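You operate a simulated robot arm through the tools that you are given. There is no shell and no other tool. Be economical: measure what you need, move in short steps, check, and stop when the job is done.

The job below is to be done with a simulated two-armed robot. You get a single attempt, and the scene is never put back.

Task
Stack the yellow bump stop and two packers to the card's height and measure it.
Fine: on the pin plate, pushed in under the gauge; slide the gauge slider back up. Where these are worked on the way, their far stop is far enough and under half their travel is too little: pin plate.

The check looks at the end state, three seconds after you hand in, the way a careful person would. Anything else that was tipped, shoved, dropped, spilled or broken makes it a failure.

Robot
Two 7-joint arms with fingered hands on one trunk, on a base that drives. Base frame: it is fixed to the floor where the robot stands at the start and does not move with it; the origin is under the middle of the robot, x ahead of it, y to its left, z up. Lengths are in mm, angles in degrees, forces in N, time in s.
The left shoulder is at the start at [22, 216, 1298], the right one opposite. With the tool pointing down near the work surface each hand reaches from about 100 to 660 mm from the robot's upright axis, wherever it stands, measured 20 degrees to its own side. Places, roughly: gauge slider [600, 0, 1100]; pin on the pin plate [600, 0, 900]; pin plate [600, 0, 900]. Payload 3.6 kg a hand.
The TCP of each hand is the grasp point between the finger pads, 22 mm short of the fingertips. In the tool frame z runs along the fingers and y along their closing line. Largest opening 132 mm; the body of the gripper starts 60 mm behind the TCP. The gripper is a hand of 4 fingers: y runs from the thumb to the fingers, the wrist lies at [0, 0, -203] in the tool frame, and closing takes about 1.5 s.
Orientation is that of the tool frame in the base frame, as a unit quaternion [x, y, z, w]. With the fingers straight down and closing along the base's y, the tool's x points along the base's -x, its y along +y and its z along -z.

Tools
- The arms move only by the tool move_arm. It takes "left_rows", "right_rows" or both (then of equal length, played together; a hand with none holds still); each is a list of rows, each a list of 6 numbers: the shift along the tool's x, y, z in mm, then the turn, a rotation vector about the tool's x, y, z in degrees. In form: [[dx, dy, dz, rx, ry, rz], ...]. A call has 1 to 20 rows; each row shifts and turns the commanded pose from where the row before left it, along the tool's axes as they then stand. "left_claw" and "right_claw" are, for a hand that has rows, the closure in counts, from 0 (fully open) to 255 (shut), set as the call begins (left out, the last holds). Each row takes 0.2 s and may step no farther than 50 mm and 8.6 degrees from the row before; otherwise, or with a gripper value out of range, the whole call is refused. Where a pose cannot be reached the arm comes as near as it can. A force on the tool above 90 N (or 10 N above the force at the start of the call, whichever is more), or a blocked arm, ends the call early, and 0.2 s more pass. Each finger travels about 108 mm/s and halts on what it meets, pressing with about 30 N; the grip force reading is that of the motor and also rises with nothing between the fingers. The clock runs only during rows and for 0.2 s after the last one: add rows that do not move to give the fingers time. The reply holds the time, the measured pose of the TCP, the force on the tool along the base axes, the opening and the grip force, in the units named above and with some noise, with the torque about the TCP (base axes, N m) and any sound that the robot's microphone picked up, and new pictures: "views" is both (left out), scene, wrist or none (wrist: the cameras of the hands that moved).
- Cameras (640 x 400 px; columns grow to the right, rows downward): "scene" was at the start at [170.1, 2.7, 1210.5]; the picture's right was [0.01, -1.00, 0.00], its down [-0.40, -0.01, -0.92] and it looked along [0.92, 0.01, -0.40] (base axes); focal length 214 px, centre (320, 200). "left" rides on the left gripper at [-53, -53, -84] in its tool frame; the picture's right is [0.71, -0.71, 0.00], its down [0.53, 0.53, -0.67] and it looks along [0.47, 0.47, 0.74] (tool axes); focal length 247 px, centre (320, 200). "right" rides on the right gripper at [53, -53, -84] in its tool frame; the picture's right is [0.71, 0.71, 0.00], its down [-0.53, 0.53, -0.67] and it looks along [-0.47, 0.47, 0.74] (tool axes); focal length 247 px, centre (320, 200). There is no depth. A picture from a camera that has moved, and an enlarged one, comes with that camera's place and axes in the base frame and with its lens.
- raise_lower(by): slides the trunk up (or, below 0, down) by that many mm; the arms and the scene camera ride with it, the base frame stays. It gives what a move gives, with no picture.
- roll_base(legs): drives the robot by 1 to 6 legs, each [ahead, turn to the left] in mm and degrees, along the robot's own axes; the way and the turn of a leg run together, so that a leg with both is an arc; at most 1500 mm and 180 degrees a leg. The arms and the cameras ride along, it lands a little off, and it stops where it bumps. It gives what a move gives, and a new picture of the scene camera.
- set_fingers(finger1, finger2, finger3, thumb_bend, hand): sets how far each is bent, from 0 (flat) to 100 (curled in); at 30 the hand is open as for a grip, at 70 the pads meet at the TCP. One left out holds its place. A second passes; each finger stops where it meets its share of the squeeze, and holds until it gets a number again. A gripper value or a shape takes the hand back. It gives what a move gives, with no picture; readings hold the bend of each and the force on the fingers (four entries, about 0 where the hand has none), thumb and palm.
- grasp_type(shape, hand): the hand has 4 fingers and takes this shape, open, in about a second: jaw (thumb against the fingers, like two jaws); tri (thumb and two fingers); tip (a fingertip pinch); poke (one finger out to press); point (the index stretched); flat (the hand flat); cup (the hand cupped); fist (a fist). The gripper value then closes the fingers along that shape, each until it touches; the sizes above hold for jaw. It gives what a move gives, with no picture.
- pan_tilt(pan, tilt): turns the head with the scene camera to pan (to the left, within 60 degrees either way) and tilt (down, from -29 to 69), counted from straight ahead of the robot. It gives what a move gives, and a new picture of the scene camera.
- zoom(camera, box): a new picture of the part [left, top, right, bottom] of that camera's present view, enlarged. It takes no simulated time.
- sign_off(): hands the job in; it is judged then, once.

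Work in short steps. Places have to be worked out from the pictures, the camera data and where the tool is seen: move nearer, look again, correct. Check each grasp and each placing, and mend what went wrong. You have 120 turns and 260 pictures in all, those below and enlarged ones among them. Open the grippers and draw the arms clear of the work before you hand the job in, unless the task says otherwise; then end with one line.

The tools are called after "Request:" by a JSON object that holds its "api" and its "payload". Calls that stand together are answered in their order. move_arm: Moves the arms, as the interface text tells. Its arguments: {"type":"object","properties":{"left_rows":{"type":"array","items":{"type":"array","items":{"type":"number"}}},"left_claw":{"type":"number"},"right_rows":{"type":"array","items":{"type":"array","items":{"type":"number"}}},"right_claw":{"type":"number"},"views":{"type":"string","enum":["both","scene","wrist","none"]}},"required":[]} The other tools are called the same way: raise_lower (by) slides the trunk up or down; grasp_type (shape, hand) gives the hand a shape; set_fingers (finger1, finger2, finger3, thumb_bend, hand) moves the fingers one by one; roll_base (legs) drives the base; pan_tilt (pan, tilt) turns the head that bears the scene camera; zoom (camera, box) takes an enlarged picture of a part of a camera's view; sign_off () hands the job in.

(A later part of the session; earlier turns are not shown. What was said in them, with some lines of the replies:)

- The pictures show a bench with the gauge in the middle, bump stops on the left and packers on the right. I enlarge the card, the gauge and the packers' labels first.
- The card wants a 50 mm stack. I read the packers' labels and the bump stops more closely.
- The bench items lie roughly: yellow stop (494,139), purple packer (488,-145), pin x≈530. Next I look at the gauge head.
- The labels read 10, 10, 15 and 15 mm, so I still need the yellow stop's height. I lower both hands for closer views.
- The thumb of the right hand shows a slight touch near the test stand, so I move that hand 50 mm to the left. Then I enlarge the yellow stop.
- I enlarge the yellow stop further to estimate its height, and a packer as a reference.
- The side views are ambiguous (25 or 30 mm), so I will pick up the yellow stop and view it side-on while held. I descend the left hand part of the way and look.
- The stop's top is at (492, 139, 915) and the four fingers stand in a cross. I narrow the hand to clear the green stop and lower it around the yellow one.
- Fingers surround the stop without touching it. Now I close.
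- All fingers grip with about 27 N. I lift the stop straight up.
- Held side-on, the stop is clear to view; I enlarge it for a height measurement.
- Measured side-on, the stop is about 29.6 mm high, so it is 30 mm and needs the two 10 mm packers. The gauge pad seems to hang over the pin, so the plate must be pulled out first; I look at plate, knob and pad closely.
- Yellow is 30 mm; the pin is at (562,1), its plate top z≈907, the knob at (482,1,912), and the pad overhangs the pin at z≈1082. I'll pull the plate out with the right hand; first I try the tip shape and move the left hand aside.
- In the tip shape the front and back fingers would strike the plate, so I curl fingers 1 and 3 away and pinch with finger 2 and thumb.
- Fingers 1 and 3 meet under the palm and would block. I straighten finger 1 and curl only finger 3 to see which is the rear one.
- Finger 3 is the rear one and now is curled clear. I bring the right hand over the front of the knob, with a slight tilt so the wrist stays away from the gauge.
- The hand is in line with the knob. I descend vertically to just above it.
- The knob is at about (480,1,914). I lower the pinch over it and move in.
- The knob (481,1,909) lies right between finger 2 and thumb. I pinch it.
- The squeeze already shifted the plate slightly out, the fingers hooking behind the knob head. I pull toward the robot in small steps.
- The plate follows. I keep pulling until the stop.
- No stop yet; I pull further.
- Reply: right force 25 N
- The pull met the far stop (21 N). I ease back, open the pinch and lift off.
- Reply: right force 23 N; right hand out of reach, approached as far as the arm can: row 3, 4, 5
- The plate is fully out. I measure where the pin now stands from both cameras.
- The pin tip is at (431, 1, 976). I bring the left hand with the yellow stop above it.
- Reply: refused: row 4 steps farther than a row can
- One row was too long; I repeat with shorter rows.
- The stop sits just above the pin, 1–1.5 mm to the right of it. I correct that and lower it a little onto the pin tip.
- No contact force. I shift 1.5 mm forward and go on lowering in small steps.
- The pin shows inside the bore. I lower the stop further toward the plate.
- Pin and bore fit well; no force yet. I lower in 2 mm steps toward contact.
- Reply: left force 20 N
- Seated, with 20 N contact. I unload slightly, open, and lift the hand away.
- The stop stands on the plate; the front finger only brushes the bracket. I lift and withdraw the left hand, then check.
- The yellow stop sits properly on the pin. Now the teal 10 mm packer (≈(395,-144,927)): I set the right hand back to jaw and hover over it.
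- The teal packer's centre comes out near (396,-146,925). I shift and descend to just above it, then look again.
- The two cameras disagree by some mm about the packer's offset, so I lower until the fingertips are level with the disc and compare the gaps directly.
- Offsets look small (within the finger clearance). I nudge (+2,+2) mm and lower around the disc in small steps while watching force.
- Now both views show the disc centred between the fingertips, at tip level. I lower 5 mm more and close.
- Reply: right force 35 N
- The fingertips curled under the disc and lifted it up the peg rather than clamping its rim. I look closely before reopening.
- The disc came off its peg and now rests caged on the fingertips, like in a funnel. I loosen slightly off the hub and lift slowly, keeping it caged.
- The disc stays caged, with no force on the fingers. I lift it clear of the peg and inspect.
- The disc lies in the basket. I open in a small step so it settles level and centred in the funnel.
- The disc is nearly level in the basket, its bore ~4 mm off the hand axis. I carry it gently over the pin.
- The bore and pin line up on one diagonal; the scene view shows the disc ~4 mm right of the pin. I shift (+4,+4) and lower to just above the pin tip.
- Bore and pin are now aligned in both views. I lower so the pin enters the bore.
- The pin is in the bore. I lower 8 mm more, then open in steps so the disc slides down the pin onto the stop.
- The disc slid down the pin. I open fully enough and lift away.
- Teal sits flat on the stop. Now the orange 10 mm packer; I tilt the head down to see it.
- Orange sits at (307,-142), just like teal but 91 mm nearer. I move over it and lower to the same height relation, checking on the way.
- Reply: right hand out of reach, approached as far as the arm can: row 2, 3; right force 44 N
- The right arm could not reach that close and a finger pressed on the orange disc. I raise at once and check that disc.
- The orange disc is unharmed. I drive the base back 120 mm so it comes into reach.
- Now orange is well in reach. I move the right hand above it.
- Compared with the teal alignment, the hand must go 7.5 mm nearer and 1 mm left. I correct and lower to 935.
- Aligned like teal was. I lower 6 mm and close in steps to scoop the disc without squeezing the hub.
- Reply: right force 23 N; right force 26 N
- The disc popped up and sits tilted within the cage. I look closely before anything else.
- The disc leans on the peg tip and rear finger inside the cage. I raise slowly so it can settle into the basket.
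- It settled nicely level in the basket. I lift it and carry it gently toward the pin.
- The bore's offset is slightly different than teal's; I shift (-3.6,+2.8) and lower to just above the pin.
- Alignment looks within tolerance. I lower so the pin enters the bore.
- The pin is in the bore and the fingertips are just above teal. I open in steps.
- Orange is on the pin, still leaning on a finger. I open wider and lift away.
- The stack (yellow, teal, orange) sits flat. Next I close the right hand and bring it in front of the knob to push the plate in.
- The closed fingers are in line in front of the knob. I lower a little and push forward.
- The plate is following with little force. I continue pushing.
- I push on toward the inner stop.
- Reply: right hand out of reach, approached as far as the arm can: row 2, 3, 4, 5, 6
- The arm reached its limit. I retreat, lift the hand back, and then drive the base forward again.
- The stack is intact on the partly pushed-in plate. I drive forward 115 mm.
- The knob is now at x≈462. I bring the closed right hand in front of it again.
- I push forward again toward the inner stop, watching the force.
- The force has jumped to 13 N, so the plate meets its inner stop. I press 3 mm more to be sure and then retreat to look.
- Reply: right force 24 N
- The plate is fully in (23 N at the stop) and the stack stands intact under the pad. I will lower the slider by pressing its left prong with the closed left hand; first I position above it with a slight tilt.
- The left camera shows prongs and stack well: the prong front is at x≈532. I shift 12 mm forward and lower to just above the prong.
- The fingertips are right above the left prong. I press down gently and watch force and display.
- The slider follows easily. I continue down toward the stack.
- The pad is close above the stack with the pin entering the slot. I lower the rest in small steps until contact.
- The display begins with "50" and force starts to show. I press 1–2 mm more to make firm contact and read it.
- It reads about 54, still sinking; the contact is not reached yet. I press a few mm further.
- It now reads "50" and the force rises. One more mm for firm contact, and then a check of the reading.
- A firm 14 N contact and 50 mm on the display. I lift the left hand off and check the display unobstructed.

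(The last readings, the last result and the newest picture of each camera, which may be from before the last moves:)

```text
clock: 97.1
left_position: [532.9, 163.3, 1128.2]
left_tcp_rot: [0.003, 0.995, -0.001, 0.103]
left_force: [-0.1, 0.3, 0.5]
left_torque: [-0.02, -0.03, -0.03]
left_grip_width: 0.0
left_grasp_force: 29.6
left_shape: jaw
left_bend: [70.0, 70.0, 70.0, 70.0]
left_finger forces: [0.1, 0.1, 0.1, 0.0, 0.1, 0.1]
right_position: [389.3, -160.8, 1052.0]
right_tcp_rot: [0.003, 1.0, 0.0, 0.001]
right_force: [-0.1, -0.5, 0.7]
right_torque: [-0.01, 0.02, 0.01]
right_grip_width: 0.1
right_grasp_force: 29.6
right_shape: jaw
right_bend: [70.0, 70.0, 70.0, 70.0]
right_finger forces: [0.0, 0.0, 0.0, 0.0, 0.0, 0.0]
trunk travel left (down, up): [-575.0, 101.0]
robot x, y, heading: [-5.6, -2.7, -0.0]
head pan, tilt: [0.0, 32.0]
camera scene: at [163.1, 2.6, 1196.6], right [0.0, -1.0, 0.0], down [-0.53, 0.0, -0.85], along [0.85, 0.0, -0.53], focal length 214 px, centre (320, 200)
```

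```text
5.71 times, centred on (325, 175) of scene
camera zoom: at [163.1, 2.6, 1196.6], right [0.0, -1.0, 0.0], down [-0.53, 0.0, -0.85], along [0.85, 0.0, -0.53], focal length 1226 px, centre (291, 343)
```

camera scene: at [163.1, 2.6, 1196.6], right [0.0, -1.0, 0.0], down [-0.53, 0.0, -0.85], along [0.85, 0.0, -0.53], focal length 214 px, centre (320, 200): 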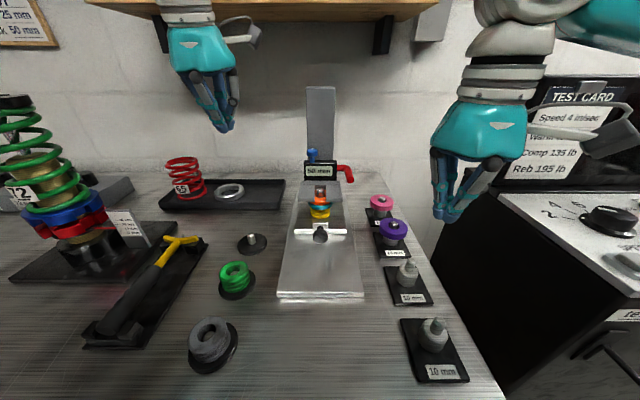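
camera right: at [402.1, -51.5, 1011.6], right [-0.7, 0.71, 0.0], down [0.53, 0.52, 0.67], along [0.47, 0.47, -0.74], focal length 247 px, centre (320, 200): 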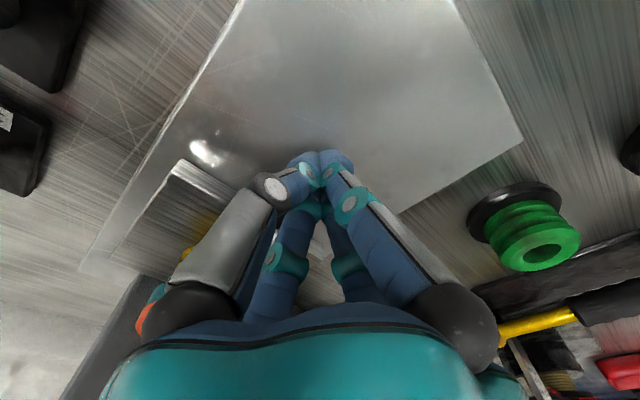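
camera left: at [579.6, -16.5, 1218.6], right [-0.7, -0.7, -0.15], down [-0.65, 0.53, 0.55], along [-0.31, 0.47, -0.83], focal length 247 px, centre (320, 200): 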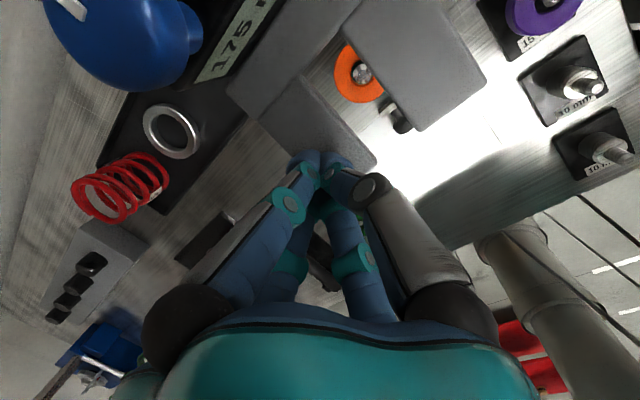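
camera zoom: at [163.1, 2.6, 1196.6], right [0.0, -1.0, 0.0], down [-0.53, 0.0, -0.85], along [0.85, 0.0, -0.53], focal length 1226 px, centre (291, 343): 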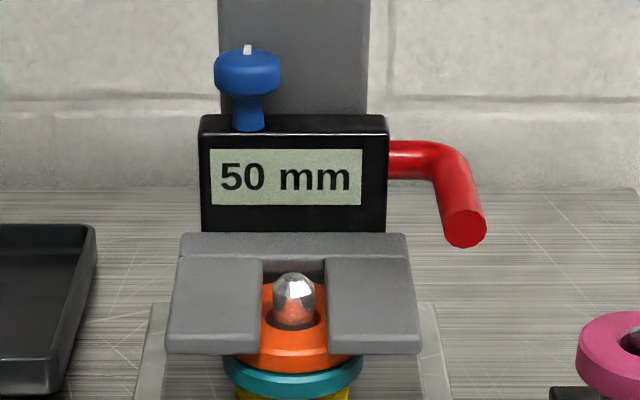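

The display reads 50 mm unobstructed and the slider stays. To raise it I'll pinch the red handle (rod at y≈-60, z≈1000, x≈556–616) with the right hand in tip shape; first I hover and look.

Request:
{"api": "grasp_type", "payload": {"hand": "right", "shape": "tip"}}

Request:
{"api": "move_arm", "payload": {"right_rows": [[-10, 0, -30, 0, -6, 0], [-20, 0, -20, 0, -6, 0], [-40, 20, 0, 0, 0, 0], [-40, 25, 0, 0, 0, 0], [-40, 28, 0, 0, 0, 0], [-20, 28, 0, 0, 0, 0]], "right_claw": 105, "views": "both"}}

Request:
{"api": "zoom", "payload": {"camera": "scene", "box": [280, 80, 420, 230]}}

```text
clock: 98.0
left_position: [534.4, 162.3, 1127.1]
left_tcp_rot: [0.002, 0.995, 0.0, 0.105]
left_force: [0.3, -0.4, 0.3]
left_torque: [-0.01, 0.0, -0.01]
left_grip_width: 0.0
left_grasp_force: 30.1
left_shape: jaw
left_bend: [70.0, 70.0, 70.0, 70.0]
left_finger forces: [0.0, 0.0, 0.1, 0.0, 0.0, 0.0]
right_position: [388.5, -162.4, 1052.2]
right_tcp_rot: [0.003, 1.0, 0.0, 0.0]
right_force: [0.3, -0.1, 0.4]
right_torque: [-0.04, 0.02, 0.03]
right_grip_width: 132.0
right_grasp_force: 0.1
right_shape: tip
right_bend: [11.0, 30.0, 11.0, 30.0]
right_finger forces: [0.0, 0.1, 0.0, 0.0, 0.0, 0.0]
trunk travel left (down, up): [-575.0, 101.0]
robot x, y, heading: [-1.5, -1.7, 0.0]
head pan, tilt: [0.0, 32.0]
```

```text
clock: 99.4
left_position: [533.6, 163.1, 1126.3]
left_tcp_rot: [0.002, 0.995, 0.0, 0.104]
left_force: [0.1, 1.1, -0.2]
left_torque: [0.0, 0.0, -0.02]
left_grip_width: 0.2
left_grasp_force: 29.9
left_shape: jaw
left_bend: [70.0, 70.0, 70.0, 70.0]
left_finger forces: [0.1, 0.1, 0.0, 0.1, 0.1, 0.0]
right_position: [556.3, -61.9, 1135.3]
right_tcp_rot: [0.001, 0.994, -0.002, 0.105]
right_force: [0.4, 0.0, 0.6]
right_torque: [-0.04, 0.03, -0.01]
right_grip_width: 78.0
right_grasp_force: 0.0
right_shape: tip
right_bend: [11.0, 32.0, 11.0, 70.0]
right_finger forces: [0.1, 0.0, 0.0, 0.1, 0.0, 0.1]
trunk travel left (down, up): [-575.0, 101.0]
robot x, y, heading: [-5.7, -0.0, 0.1]
head pan, tilt: [0.0, 32.0]
camera scene: at [163.5, 2.0, 1196.5], right [0.0, -1.0, 0.0], down [-0.53, 0.0, -0.85], along [0.85, 0.0, -0.53], focal length 214 px, centre (320, 200)
camera right: at [486.6, -115.0, 1205.6], right [-0.69, 0.71, -0.15], down [0.38, 0.53, 0.76], along [0.62, 0.47, -0.63], focal length 247 px, centre (320, 200)
```

scene: 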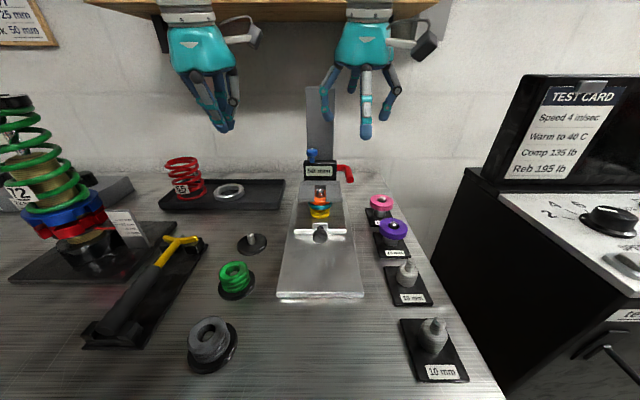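
right: 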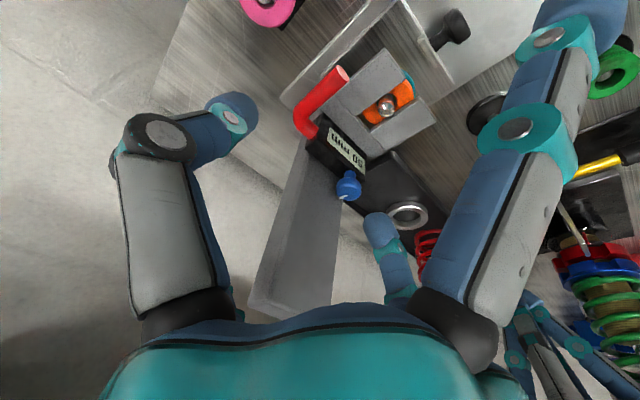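

```text
2.67 times, centred on (350, 155) of scene
camera zoom: at [163.5, 2.0, 1196.5], right [0.0, -1.0, 0.0], down [-0.53, 0.0, -0.85], along [0.85, 0.0, -0.53], focal length 572 px, centre (240, 320)
```

zoom: 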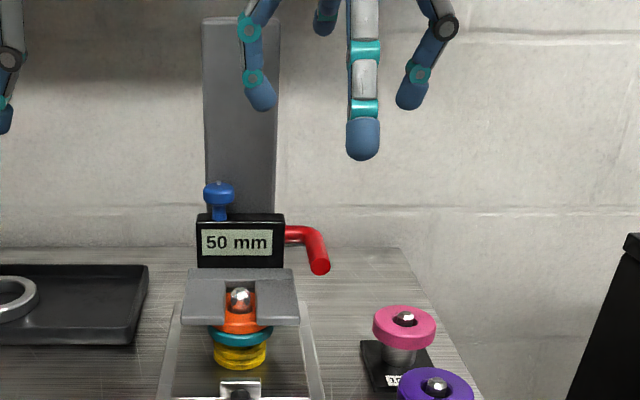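

Both cameras place the red rod at y≈-59, z≈1000, x 558–612. I move over x=578 and descend most of the way.

Request:
{"api": "move_arm", "payload": {"right_rows": [[-20.5, 2, 4.4, 0, 0, 0], [8.3, 0, 39.1, 0, 0, 0], [8.3, 0, 39.1, 0, 0, 0]], "views": "both"}}

Request:
{"api": "zoom", "payload": {"camera": "scene", "box": [280, 100, 400, 220]}}

```text
clock: 100.2
left_position: [534.8, 162.6, 1126.9]
left_tcp_rot: [0.002, 0.995, 0.0, 0.104]
left_force: [0.2, 0.3, -0.3]
left_torque: [0.0, -0.03, -0.01]
left_grip_width: 0.1
left_grasp_force: 29.5
left_shape: jaw
left_bend: [70.0, 70.0, 70.0, 70.0]
left_finger forces: [0.0, 0.0, 0.1, 0.1, 0.1, 0.1]
right_position: [578.7, -60.4, 1050.8]
right_tcp_rot: [0.002, 0.995, -0.001, 0.105]
right_force: [1.2, 0.6, 0.2]
right_torque: [0.01, -0.01, -0.01]
right_grip_width: 78.2
right_grasp_force: 0.0
right_shape: tip
right_bend: [11.0, 32.0, 11.0, 70.0]
right_finger forces: [0.1, 0.1, 0.1, 0.0, 0.1, 0.1]
trunk travel left (down, up): [-575.0, 101.0]
robot x, y, heading: [-2.9, 1.8, 0.1]
head pan, tilt: [0.0, 32.0]
camera scene: at [163.9, 1.8, 1196.5], right [0.0, -1.0, 0.0], down [-0.53, 0.0, -0.85], along [0.85, 0.0, -0.53], focal length 214 px, centre (320, 200)
camera right: at [509.2, -114.3, 1122.3], right [-0.69, 0.71, -0.15], down [0.38, 0.52, 0.76], along [0.62, 0.47, -0.63], focal length 247 px, centre (320, 200)
```

scene: 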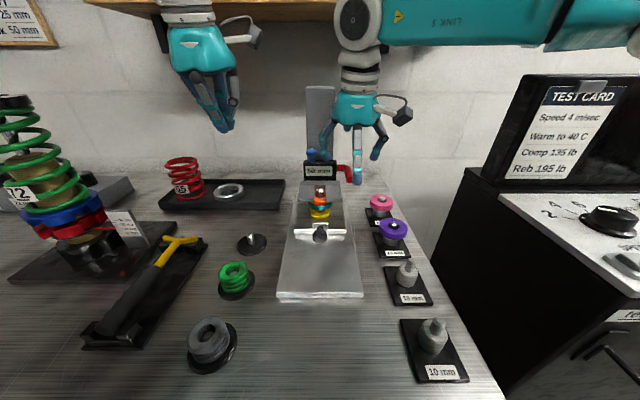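
right: 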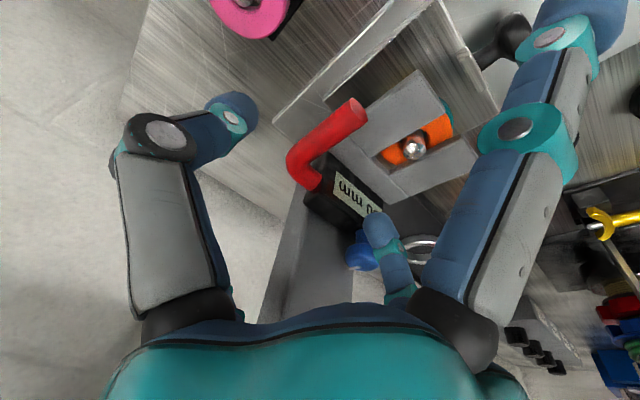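

```text
3.33 times, centred on (340, 160) of scene
camera zoom: at [163.9, 1.8, 1196.5], right [0.0, -1.0, 0.0], down [-0.53, 0.0, -0.85], along [0.85, 0.0, -0.53], focal length 715 px, centre (253, 333)
```

zoom: 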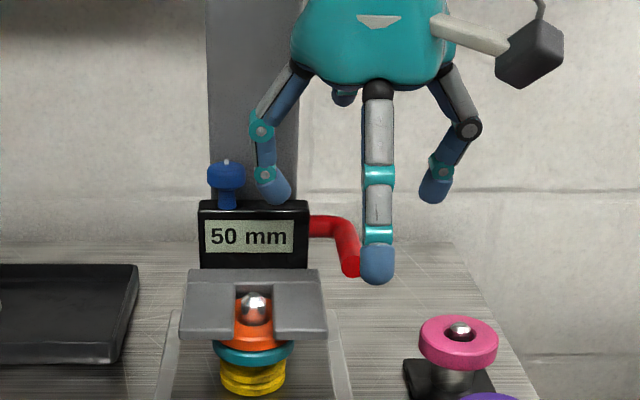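

Finger 2 passes close in front of the display, so I narrow the opening, back off 6 mm in x, and lower onto the rod.

Request:
{"api": "move_arm", "payload": {"right_rows": [[5.9, 0, -1.2, 0, 0, 0], [0, 0, 0, 0, 0, 0], [0, 0, 0, 0, 0, 0], [3.1, 0, 14.7, 0, 0, 0], [3.1, 0, 14.7, 0, 0, 0]], "right_claw": 150, "views": "both"}}

Request:
{"api": "zoom", "payload": {"camera": "scene", "box": [290, 120, 390, 220]}}

```text
clock: 101.4
left_position: [534.5, 163.5, 1128.1]
left_tcp_rot: [0.002, 0.995, 0.0, 0.104]
left_force: [0.0, 0.4, -0.5]
left_torque: [0.0, -0.06, 0.01]
left_grip_width: 0.0
left_grasp_force: 29.7
left_shape: jaw
left_bend: [70.0, 70.0, 70.0, 70.0]
left_finger forces: [0.0, 0.0, 0.0, 0.1, 0.1, 0.0]
right_position: [571.7, -60.6, 1021.7]
right_tcp_rot: [0.003, 0.995, -0.001, 0.105]
right_force: [0.1, 0.3, 0.8]
right_torque: [-0.01, -0.02, 0.0]
right_grip_width: 54.5
right_grasp_force: 0.0
right_shape: tip
right_bend: [11.0, 40.0, 11.0, 70.0]
right_finger forces: [0.1, 0.0, 0.1, 0.1, 0.0, 0.0]
trunk travel left (down, up): [-575.0, 101.0]
robot x, y, heading: [-1.7, 1.5, 0.1]
head pan, tilt: [0.0, 32.0]
camera scene: at [163.6, 1.4, 1196.5], right [0.0, -1.0, 0.0], down [-0.53, 0.0, -0.85], along [0.85, 0.0, -0.53], focal length 214 px, centre (320, 200)
camera right: at [502.0, -114.7, 1092.8], right [-0.69, 0.71, -0.15], down [0.38, 0.52, 0.76], along [0.62, 0.47, -0.63], focal length 247 px, centre (320, 200)
```

scene: 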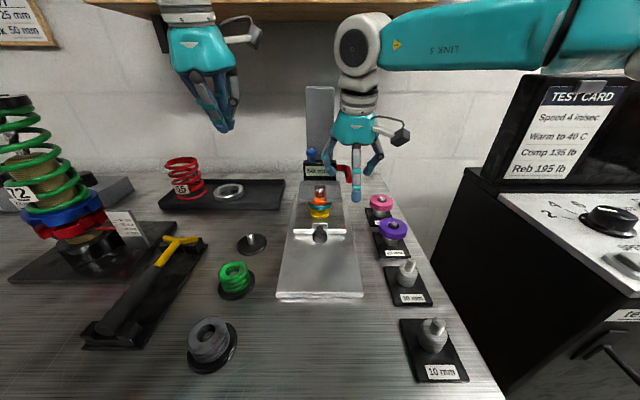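
right: 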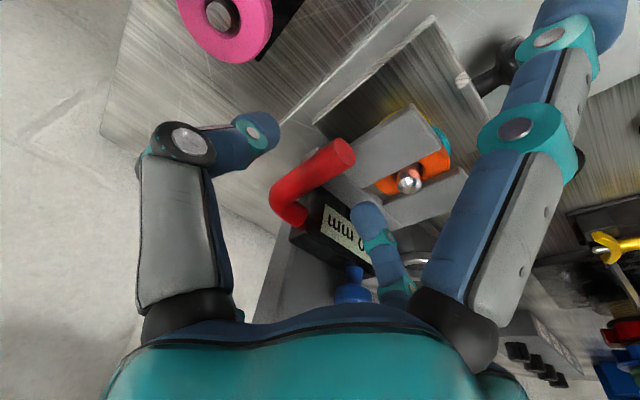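

```text
4.00 times, centred on (340, 170) of scene
camera zoom: at [163.6, 1.4, 1196.5], right [0.0, -1.0, 0.0], down [-0.53, 0.0, -0.85], along [0.85, 0.0, -0.53], focal length 858 px, centre (240, 320)
```

zoom: 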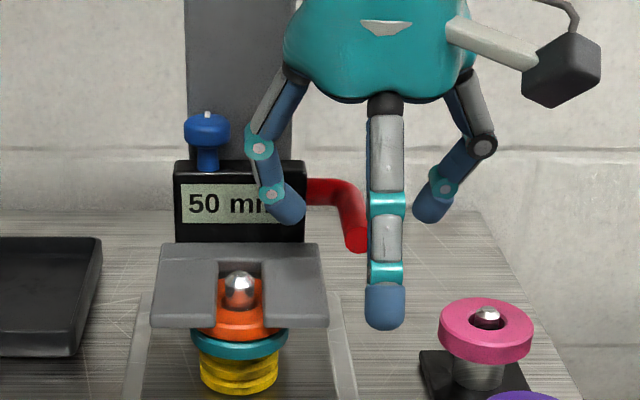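

The rod lies between the two pinching fingers. I lower 16 mm, shift 2 mm left, and close.

Request:
{"api": "move_arm", "payload": {"right_rows": [[1.7, 2, 7.8, 0, 0, 0], [1.7, 0, 7.8, 0, 0, 0]], "views": "none"}}

Request:
{"api": "move_arm", "payload": {"right_rows": [[0, 0, 0, 0, 0, 0], [0, 0, 0, 0, 0, 0], [0, 0, 0, 0, 0, 0], [0, 0, 0, 0, 0, 0], [0, 0, 0, 0, 0, 0]], "right_claw": 255, "views": "both"}}

Request:
{"api": "zoom", "payload": {"camera": "scene", "box": [290, 120, 390, 220]}}

```text
clock: 102.0
left_position: [534.6, 163.6, 1127.4]
left_tcp_rot: [0.002, 0.995, 0.0, 0.104]
left_force: [0.1, 0.5, 0.3]
left_torque: [-0.03, 0.0, -0.02]
left_grip_width: 0.0
left_grasp_force: 30.3
left_shape: jaw
left_bend: [70.0, 70.0, 70.0, 70.0]
left_finger forces: [0.0, 0.0, 0.0, 0.0, 0.1, 0.0]
right_position: [571.0, -59.7, 1005.5]
right_tcp_rot: [0.002, 0.994, 0.0, 0.105]
right_force: [0.5, -0.7, 1.7]
right_torque: [-0.01, -0.01, 0.06]
right_grip_width: 54.7
right_grasp_force: 0.2
right_shape: tip
right_bend: [11.0, 40.0, 11.0, 70.0]
right_finger forces: [0.0, 0.1, 0.0, 0.0, 0.0, 0.0]
trunk travel left (down, up): [-575.0, 101.0]
robot x, y, heading: [-5.8, 1.0, 0.0]
head pan, tilt: [0.0, 32.0]
```

```text
clock: 103.2
left_position: [532.9, 162.6, 1126.8]
left_tcp_rot: [0.003, 0.995, -0.001, 0.104]
left_force: [-0.6, -0.5, 0.1]
left_torque: [-0.01, -0.02, 0.0]
left_grip_width: 0.0
left_grasp_force: 30.4
left_shape: jaw
left_bend: [70.0, 70.0, 70.0, 70.0]
left_finger forces: [0.0, 0.2, 0.0, 0.1, 0.1, 0.0]
right_position: [571.8, -60.2, 1006.0]
right_tcp_rot: [0.003, 0.995, 0.0, 0.104]
right_force: [-0.2, -1.4, -6.6]
right_torque: [0.01, 0.01, 0.02]
right_grip_width: 7.1
right_grasp_force: 29.8
right_shape: tip
right_bend: [27.0, 72.0, 27.0, 69.0]
right_finger forces: [0.0, 23.2, 0.0, 0.0, 23.3, 0.1]
trunk travel left (down, up): [-575.0, 101.0]
robot x, y, heading: [-3.6, 1.7, -0.1]
head pan, tilt: [0.0, 32.0]
camera scene: at [164.2, 1.3, 1196.4], right [0.0, -1.0, 0.0], down [-0.53, 0.0, -0.85], along [0.85, 0.0, -0.53], focal length 214 px, centre (320, 200)
camera right: at [502.4, -113.2, 1076.8], right [-0.69, 0.71, -0.15], down [0.38, 0.52, 0.76], along [0.62, 0.47, -0.63], focal length 247 px, centre (320, 200)
```

scene: 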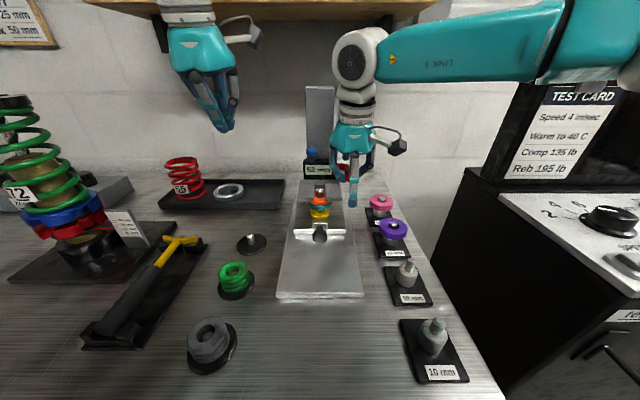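
right: 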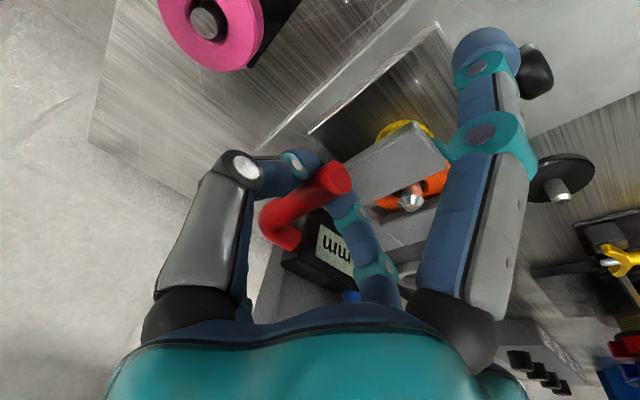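

```text
4.00 times, centred on (340, 170) of scene
camera zoom: at [164.2, 1.3, 1196.4], right [0.0, -1.0, 0.0], down [-0.53, 0.0, -0.85], along [0.85, 0.0, -0.53], focal length 858 px, centre (240, 320)
```

zoom: 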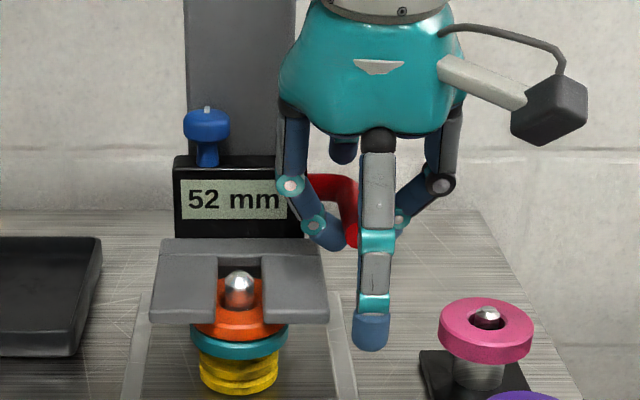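

The fingers cradle the rod from beneath; the gauge already rose to 52. I lift straight up.

Request:
{"api": "move_arm", "payload": {"right_rows": [[-3.1, 0, -14.7, 0, 0, 0], [-3.1, 0, -14.7, 0, 0, 0], [-3.1, 0, -14.7, 0, 0, 0], [-3.1, 0, -14.7, 0, 0, 0], [-3.1, 0, -14.7, 0, 0, 0], [-3.1, 0, -14.7, 0, 0, 0], [-3.1, 0, -14.7, 0, 0, 0]], "views": "scene"}}

Request:
{"api": "zoom", "payload": {"camera": "scene", "box": [270, 90, 390, 230]}}

```text
clock: 104.8
left_position: [534.5, 163.0, 1127.2]
left_tcp_rot: [0.003, 0.995, 0.0, 0.104]
left_force: [-0.7, 0.3, 0.3]
left_torque: [0.0, -0.01, -0.03]
left_grip_width: 0.3
left_grasp_force: 29.8
left_shape: jaw
left_bend: [70.0, 70.0, 70.0, 70.0]
left_finger forces: [0.1, 0.1, 0.0, 0.0, 0.0, 0.0]
right_position: [570.7, -58.9, 1114.8]
right_tcp_rot: [0.003, 0.994, 0.0, 0.106]
right_force: [5.6, -2.0, -4.3]
right_torque: [-0.02, -0.08, -0.01]
right_grip_width: 6.7
right_grasp_force: 30.7
right_shape: tip
right_bend: [27.0, 72.0, 27.0, 68.0]
right_finger forces: [0.0, 21.0, 0.0, 0.1, 22.4, 0.0]
trunk travel left (down, up): [-575.0, 101.0]
robot x, y, heading: [-1.7, -0.8, 0.1]
head pan, tilt: [0.0, 32.0]
camera scene: at [164.5, 1.1, 1196.5], right [0.0, -1.0, 0.0], down [-0.53, 0.0, -0.85], along [0.85, 0.0, -0.53], focal length 214 px, centre (320, 200)
```

scene: 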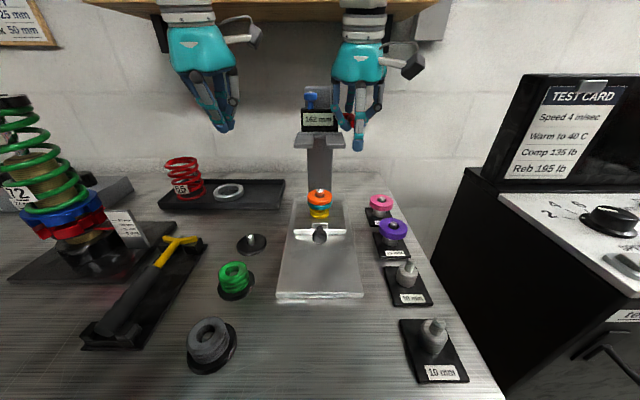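

```text
2.86 times, centred on (330, 160) of scene
camera zoom: at [164.5, 1.1, 1196.5], right [0.0, -1.0, 0.0], down [-0.53, 0.0, -0.85], along [0.85, 0.0, -0.53], focal length 613 px, centre (291, 314)
```

zoom: 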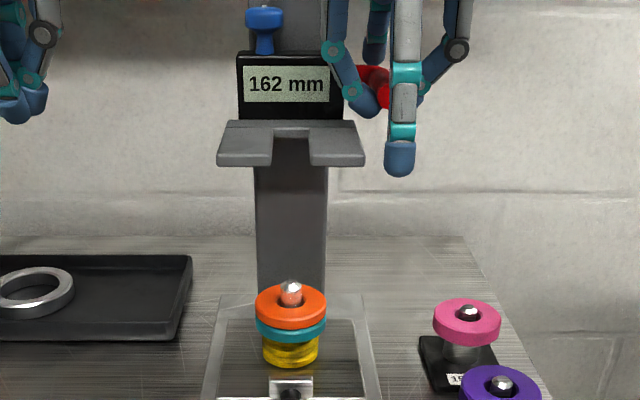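

The gauge reads 162 mm; I lift the last ~14 mm.

Request:
{"api": "move_arm", "payload": {"right_rows": [[-1.2, 0, -5.9, 0, 0, 0], [-1.0, 0, -4.9, 0, 0, 0], [-0.6, 0, -2.9, 0, 0, 0], [0, 0, 0, 0, 0, 0]], "views": "none"}}

Request:
{"api": "zoom", "payload": {"camera": "scene", "box": [270, 70, 390, 230]}}

```text
clock: 105.8
left_position: [535.1, 162.9, 1126.3]
left_tcp_rot: [0.003, 0.995, 0.0, 0.103]
left_force: [-0.3, -0.1, -0.8]
left_torque: [0.02, 0.02, 0.04]
left_grip_width: 0.0
left_grasp_force: 29.8
left_shape: jaw
left_bend: [70.0, 70.0, 70.0, 70.0]
left_finger forces: [0.0, 0.0, 0.0, 0.0, 0.1, 0.1]
right_position: [571.4, -59.1, 1126.4]
right_tcp_rot: [0.003, 0.995, 0.0, 0.104]
right_force: [5.1, -0.9, -6.8]
right_torque: [0.0, -0.02, 0.01]
right_grip_width: 7.1
right_grasp_force: 29.9
right_shape: tip
right_bend: [27.0, 72.0, 27.0, 68.0]
right_finger forces: [0.0, 21.9, 0.0, 0.1, 22.3, 0.0]
trunk travel left (down, up): [-575.0, 101.0]
robot x, y, heading: [-4.8, 0.5, 0.1]
head pan, tilt: [0.0, 32.0]
```

```text
2.50 times, centred on (330, 150) of scene
camera zoom: at [165.0, 1.2, 1196.3], right [0.0, -1.0, 0.0], down [-0.53, 0.0, -0.85], along [0.85, 0.0, -0.53], focal length 536 px, centre (295, 325)
```

zoom: 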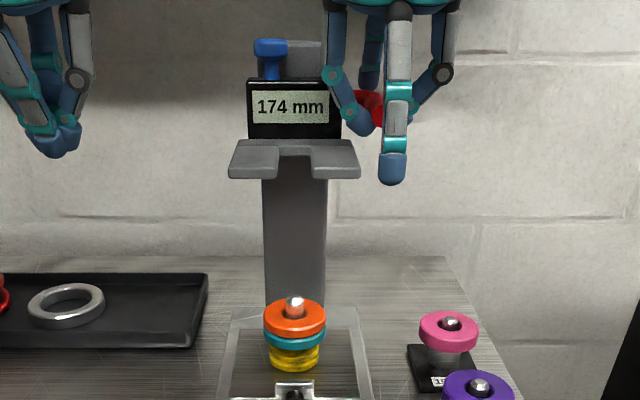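

174 mm; 2 mm more, and then I open the pinch.

Request:
{"api": "move_arm", "payload": {"right_rows": [[-0.4, 0, -2, 0, 0, 0], [0, 0, 0, 0, 0, 0]], "views": "none"}}

Request:
{"api": "move_arm", "payload": {"right_rows": [[0, 0, 0, 0, 0, 0], [0, 0, 0, 0, 0, 0], [0, 0, 0, 0, 0, 0], [0, 0, 0, 0, 0, 0]], "right_claw": 130, "views": "wrist"}}

Request:
{"api": "zoom", "payload": {"camera": "scene", "box": [270, 70, 390, 230]}}

```text
clock: 106.4
left_position: [535.2, 163.9, 1127.2]
left_tcp_rot: [0.003, 0.995, 0.0, 0.104]
left_force: [0.6, -0.1, 0.3]
left_torque: [0.01, 0.01, 0.02]
left_grip_width: 0.1
left_grasp_force: 30.2
left_shape: jaw
left_bend: [70.0, 70.0, 70.0, 70.0]
left_finger forces: [0.0, 0.1, 0.0, 0.0, 0.0, 0.0]
right_position: [570.4, -58.8, 1127.5]
right_tcp_rot: [0.003, 0.995, 0.0, 0.104]
right_force: [4.6, 0.2, -8.8]
right_torque: [0.02, -0.02, 0.0]
right_grip_width: 6.7
right_grasp_force: 30.2
right_shape: tip
right_bend: [27.0, 72.0, 27.0, 68.0]
right_finger forces: [0.0, 23.4, 0.1, 0.0, 22.6, 0.0]
trunk travel left (down, up): [-575.0, 101.0]
robot x, y, heading: [-2.4, 0.6, 0.1]
head pan, tilt: [0.0, 32.0]
```

```text
clock: 107.4
left_position: [533.6, 162.0, 1127.6]
left_tcp_rot: [0.003, 0.995, 0.0, 0.104]
left_force: [-0.3, -0.4, -0.3]
left_torque: [-0.01, 0.0, -0.01]
left_grip_width: 0.3
left_grasp_force: 30.1
left_shape: jaw
left_bend: [70.0, 70.0, 70.0, 70.0]
left_finger forces: [0.0, 0.0, 0.0, 0.1, 0.1, 0.0]
right_position: [569.3, -59.4, 1129.8]
right_tcp_rot: [0.003, 0.994, 0.0, 0.105]
right_force: [0.3, -0.4, 0.6]
right_torque: [0.01, 0.0, 0.0]
right_grip_width: 64.4
right_grasp_force: 0.0
right_shape: tip
right_bend: [11.0, 37.0, 11.0, 70.0]
right_finger forces: [0.0, 0.1, 0.1, 0.0, 0.0, 0.1]
trunk travel left (down, up): [-575.0, 101.0]
robot x, y, heading: [-2.2, 2.7, 0.4]
head pan, tilt: [0.0, 32.0]
camera right: at [500.4, -113.1, 1199.7], right [-0.69, 0.71, -0.15], down [0.38, 0.52, 0.76], along [0.62, 0.47, -0.63], focal length 247 px, centre (320, 200)
```

right: 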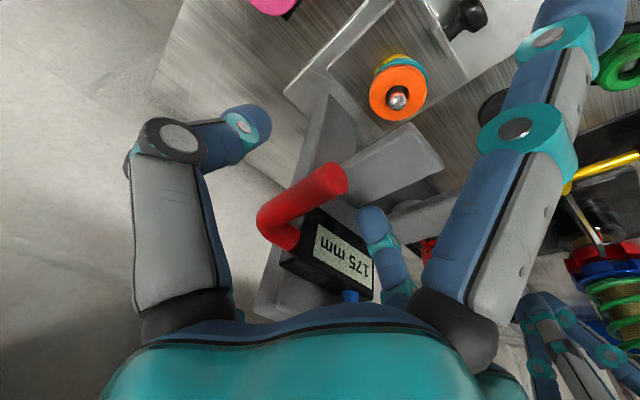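

```text
2.50 times, centred on (330, 150) of scene
camera zoom: at [163.2, 1.4, 1196.6], right [0.0, -1.0, 0.0], down [-0.53, 0.0, -0.85], along [0.85, 0.0, -0.53], focal length 536 px, centre (295, 325)
```

zoom: 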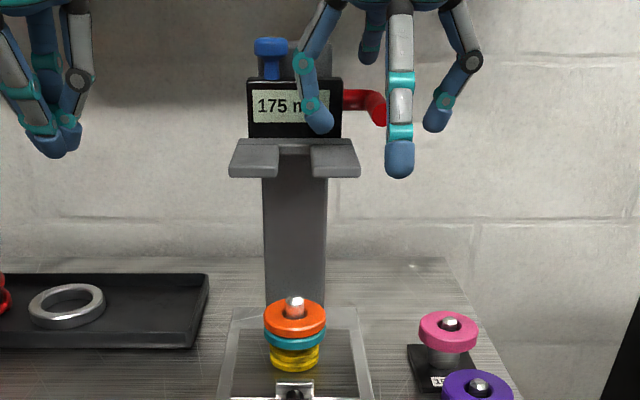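

The gauge shows 175 mm again. I withdraw both hands and open them.

Request:
{"api": "move_arm", "payload": {"right_rows": [[-8.3, 0, -39.1, 0, 0, 0], [-6.2, 0, -29.3, 0, 0, 0], [39, -10, -8.3, 0, 0, 0], [39, -20, -8.3, 0, 0, 0], [39, -25, 8.3, 0, 0, 0], [20, -25, 0, 0, 0, 0]], "left_rows": [[0, 0, 0, 0, 0, 0], [0, 10, -10, 0, 0, 0], [39, 10, -8.3, 0, 0, 0], [39, 10, -8.3, 0, 0, 0], [39, 0, -8.3, 0, 0, 0], [0, 0, 0, 0, 0, 0]], "views": "scene"}}

Request:
{"api": "move_arm", "payload": {"right_rows": [[0, 0, 0, 0, 0, 0], [0, 0, 0, 0, 0, 0], [0, 0, 0, 0, 0, 0], [0, 0, 0, 0, 0, 0]], "left_rows": [[0, 0, 0, 0, 0, 0], [0, 0, 0, 0, 0, 0], [0, 0, 0, 0, 0, 0], [0, 0, 0, 0, 0, 0]], "right_claw": 0, "left_claw": 0, "views": "scene"}}

Request:
{"api": "zoom", "payload": {"camera": "scene", "box": [260, 70, 380, 260]}}

Request:
{"api": "zoom", "payload": {"camera": "scene", "box": [290, 180, 350, 250]}}

```text
clock: 108.8
left_position: [410.0, 192.4, 1137.5]
left_tcp_rot: [0.001, 0.995, 0.0, 0.104]
left_force: [1.3, -0.5, 0.3]
left_torque: [-0.02, 0.01, -0.04]
left_grip_width: 0.0
left_grasp_force: 30.2
left_shape: jaw
left_bend: [70.0, 70.0, 70.0, 70.0]
left_finger forces: [0.1, 0.0, 0.0, 0.0, 0.0, 0.0]
right_position: [433.2, -139.5, 1177.4]
right_tcp_rot: [0.004, 0.994, -0.001, 0.106]
right_force: [0.4, 0.3, -0.3]
right_torque: [-0.01, -0.01, 0.02]
right_grip_width: 64.1
right_grasp_force: 0.1
right_shape: tip
right_bend: [11.0, 37.0, 11.0, 70.0]
right_finger forces: [0.0, 0.0, 0.0, 0.1, 0.0, 0.1]
trunk travel left (down, up): [-575.0, 101.0]
robot x, y, heading: [-3.8, -0.3, -0.0]
head pan, tilt: [0.0, 32.0]
camera scene: at [163.3, 0.9, 1196.6], right [0.0, -1.0, 0.0], down [-0.53, 0.0, -0.85], along [0.85, 0.0, -0.53], focal length 214 px, centre (320, 200)
```

scene: 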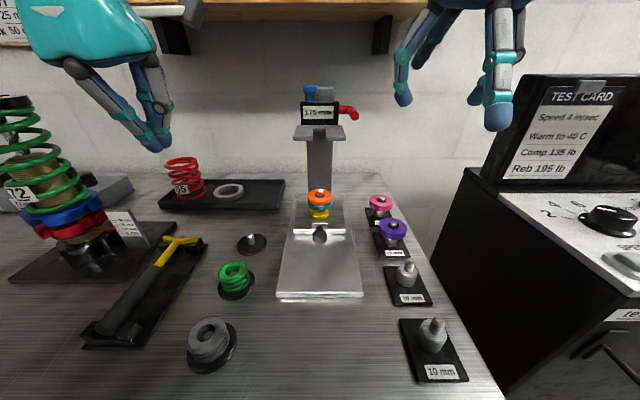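

```text
clock: 109.8
left_position: [409.5, 191.5, 1136.8]
left_tcp_rot: [0.003, 0.995, 0.0, 0.103]
left_force: [-0.4, 0.1, -0.2]
left_torque: [0.0, -0.01, 0.0]
left_grip_width: 132.1
left_grasp_force: 0.0
left_shape: jaw
left_bend: [30.0, 30.0, 30.0, 30.0]
left_finger forces: [0.0, 0.0, 0.0, 0.0, 0.0, 0.0]
right_position: [432.6, -138.2, 1178.6]
right_tcp_rot: [0.003, 0.994, -0.001, 0.105]
right_force: [-0.4, -0.6, -0.3]
right_torque: [-0.01, 0.03, 0.0]
right_grip_width: 131.8
right_grasp_force: 0.0
right_shape: tip
right_bend: [11.0, 30.0, 11.0, 30.0]
right_finger forces: [0.0, 0.0, 0.0, 0.0, 0.0, 0.1]
trunk travel left (down, up): [-575.0, 101.0]
robot x, y, heading: [-6.4, 2.6, 0.2]
head pan, tilt: [0.0, 32.0]
camera scene: at [163.4, 1.5, 1196.6], right [0.0, -1.0, 0.0], down [-0.53, 0.0, -0.85], along [0.85, 0.0, -0.53], focal length 214 px, centre (320, 200)
```

scene: 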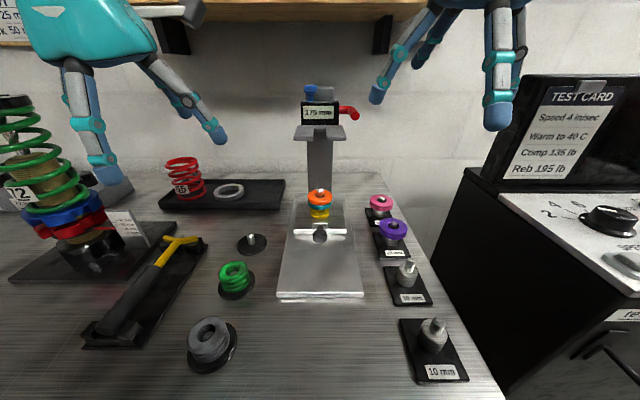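

```text
2.11 times, centred on (320, 165) of scene
camera zoom: at [163.4, 1.5, 1196.6], right [0.0, -1.0, 0.0], down [-0.53, 0.0, -0.85], along [0.85, 0.0, -0.53], focal length 452 px, centre (320, 274)
```

zoom: 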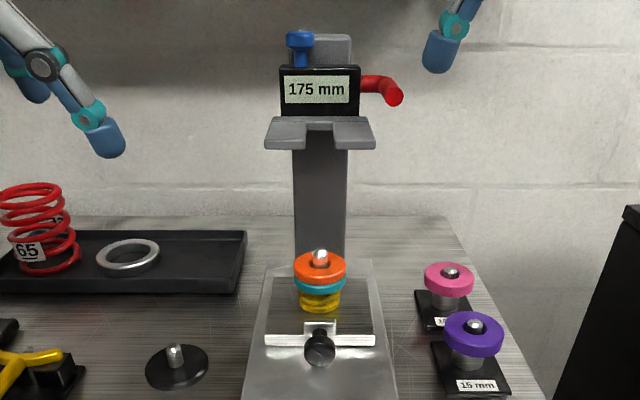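

```text
5.71 times, centred on (320, 215) of scene
camera zoom: at [163.4, 1.5, 1196.6], right [0.0, -1.0, 0.0], down [-0.53, 0.0, -0.85], along [0.85, 0.0, -0.53], focal length 1226 px, centre (320, 114)
```

zoom: 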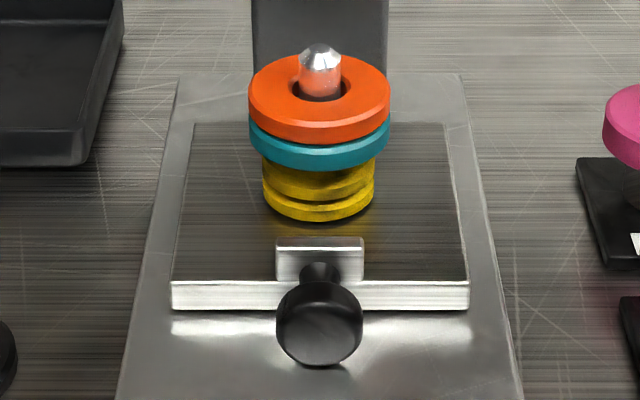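

Everything is in place: the stack measured 50 mm, the plate is pushed in, the slider is back at 175 mm, the hands are open and clear, and nothing else was disturbed. I hand in.

Request:
{"api": "sign_off", "payload": {}}

```text
The job is handed in.
```

The yellow bump stop and the two 10 mm packers are stacked on the pin plate; the gauge read 50 mm, matching the card, the plate is pushed in to its stop, and the slider is back up at 175 mm.
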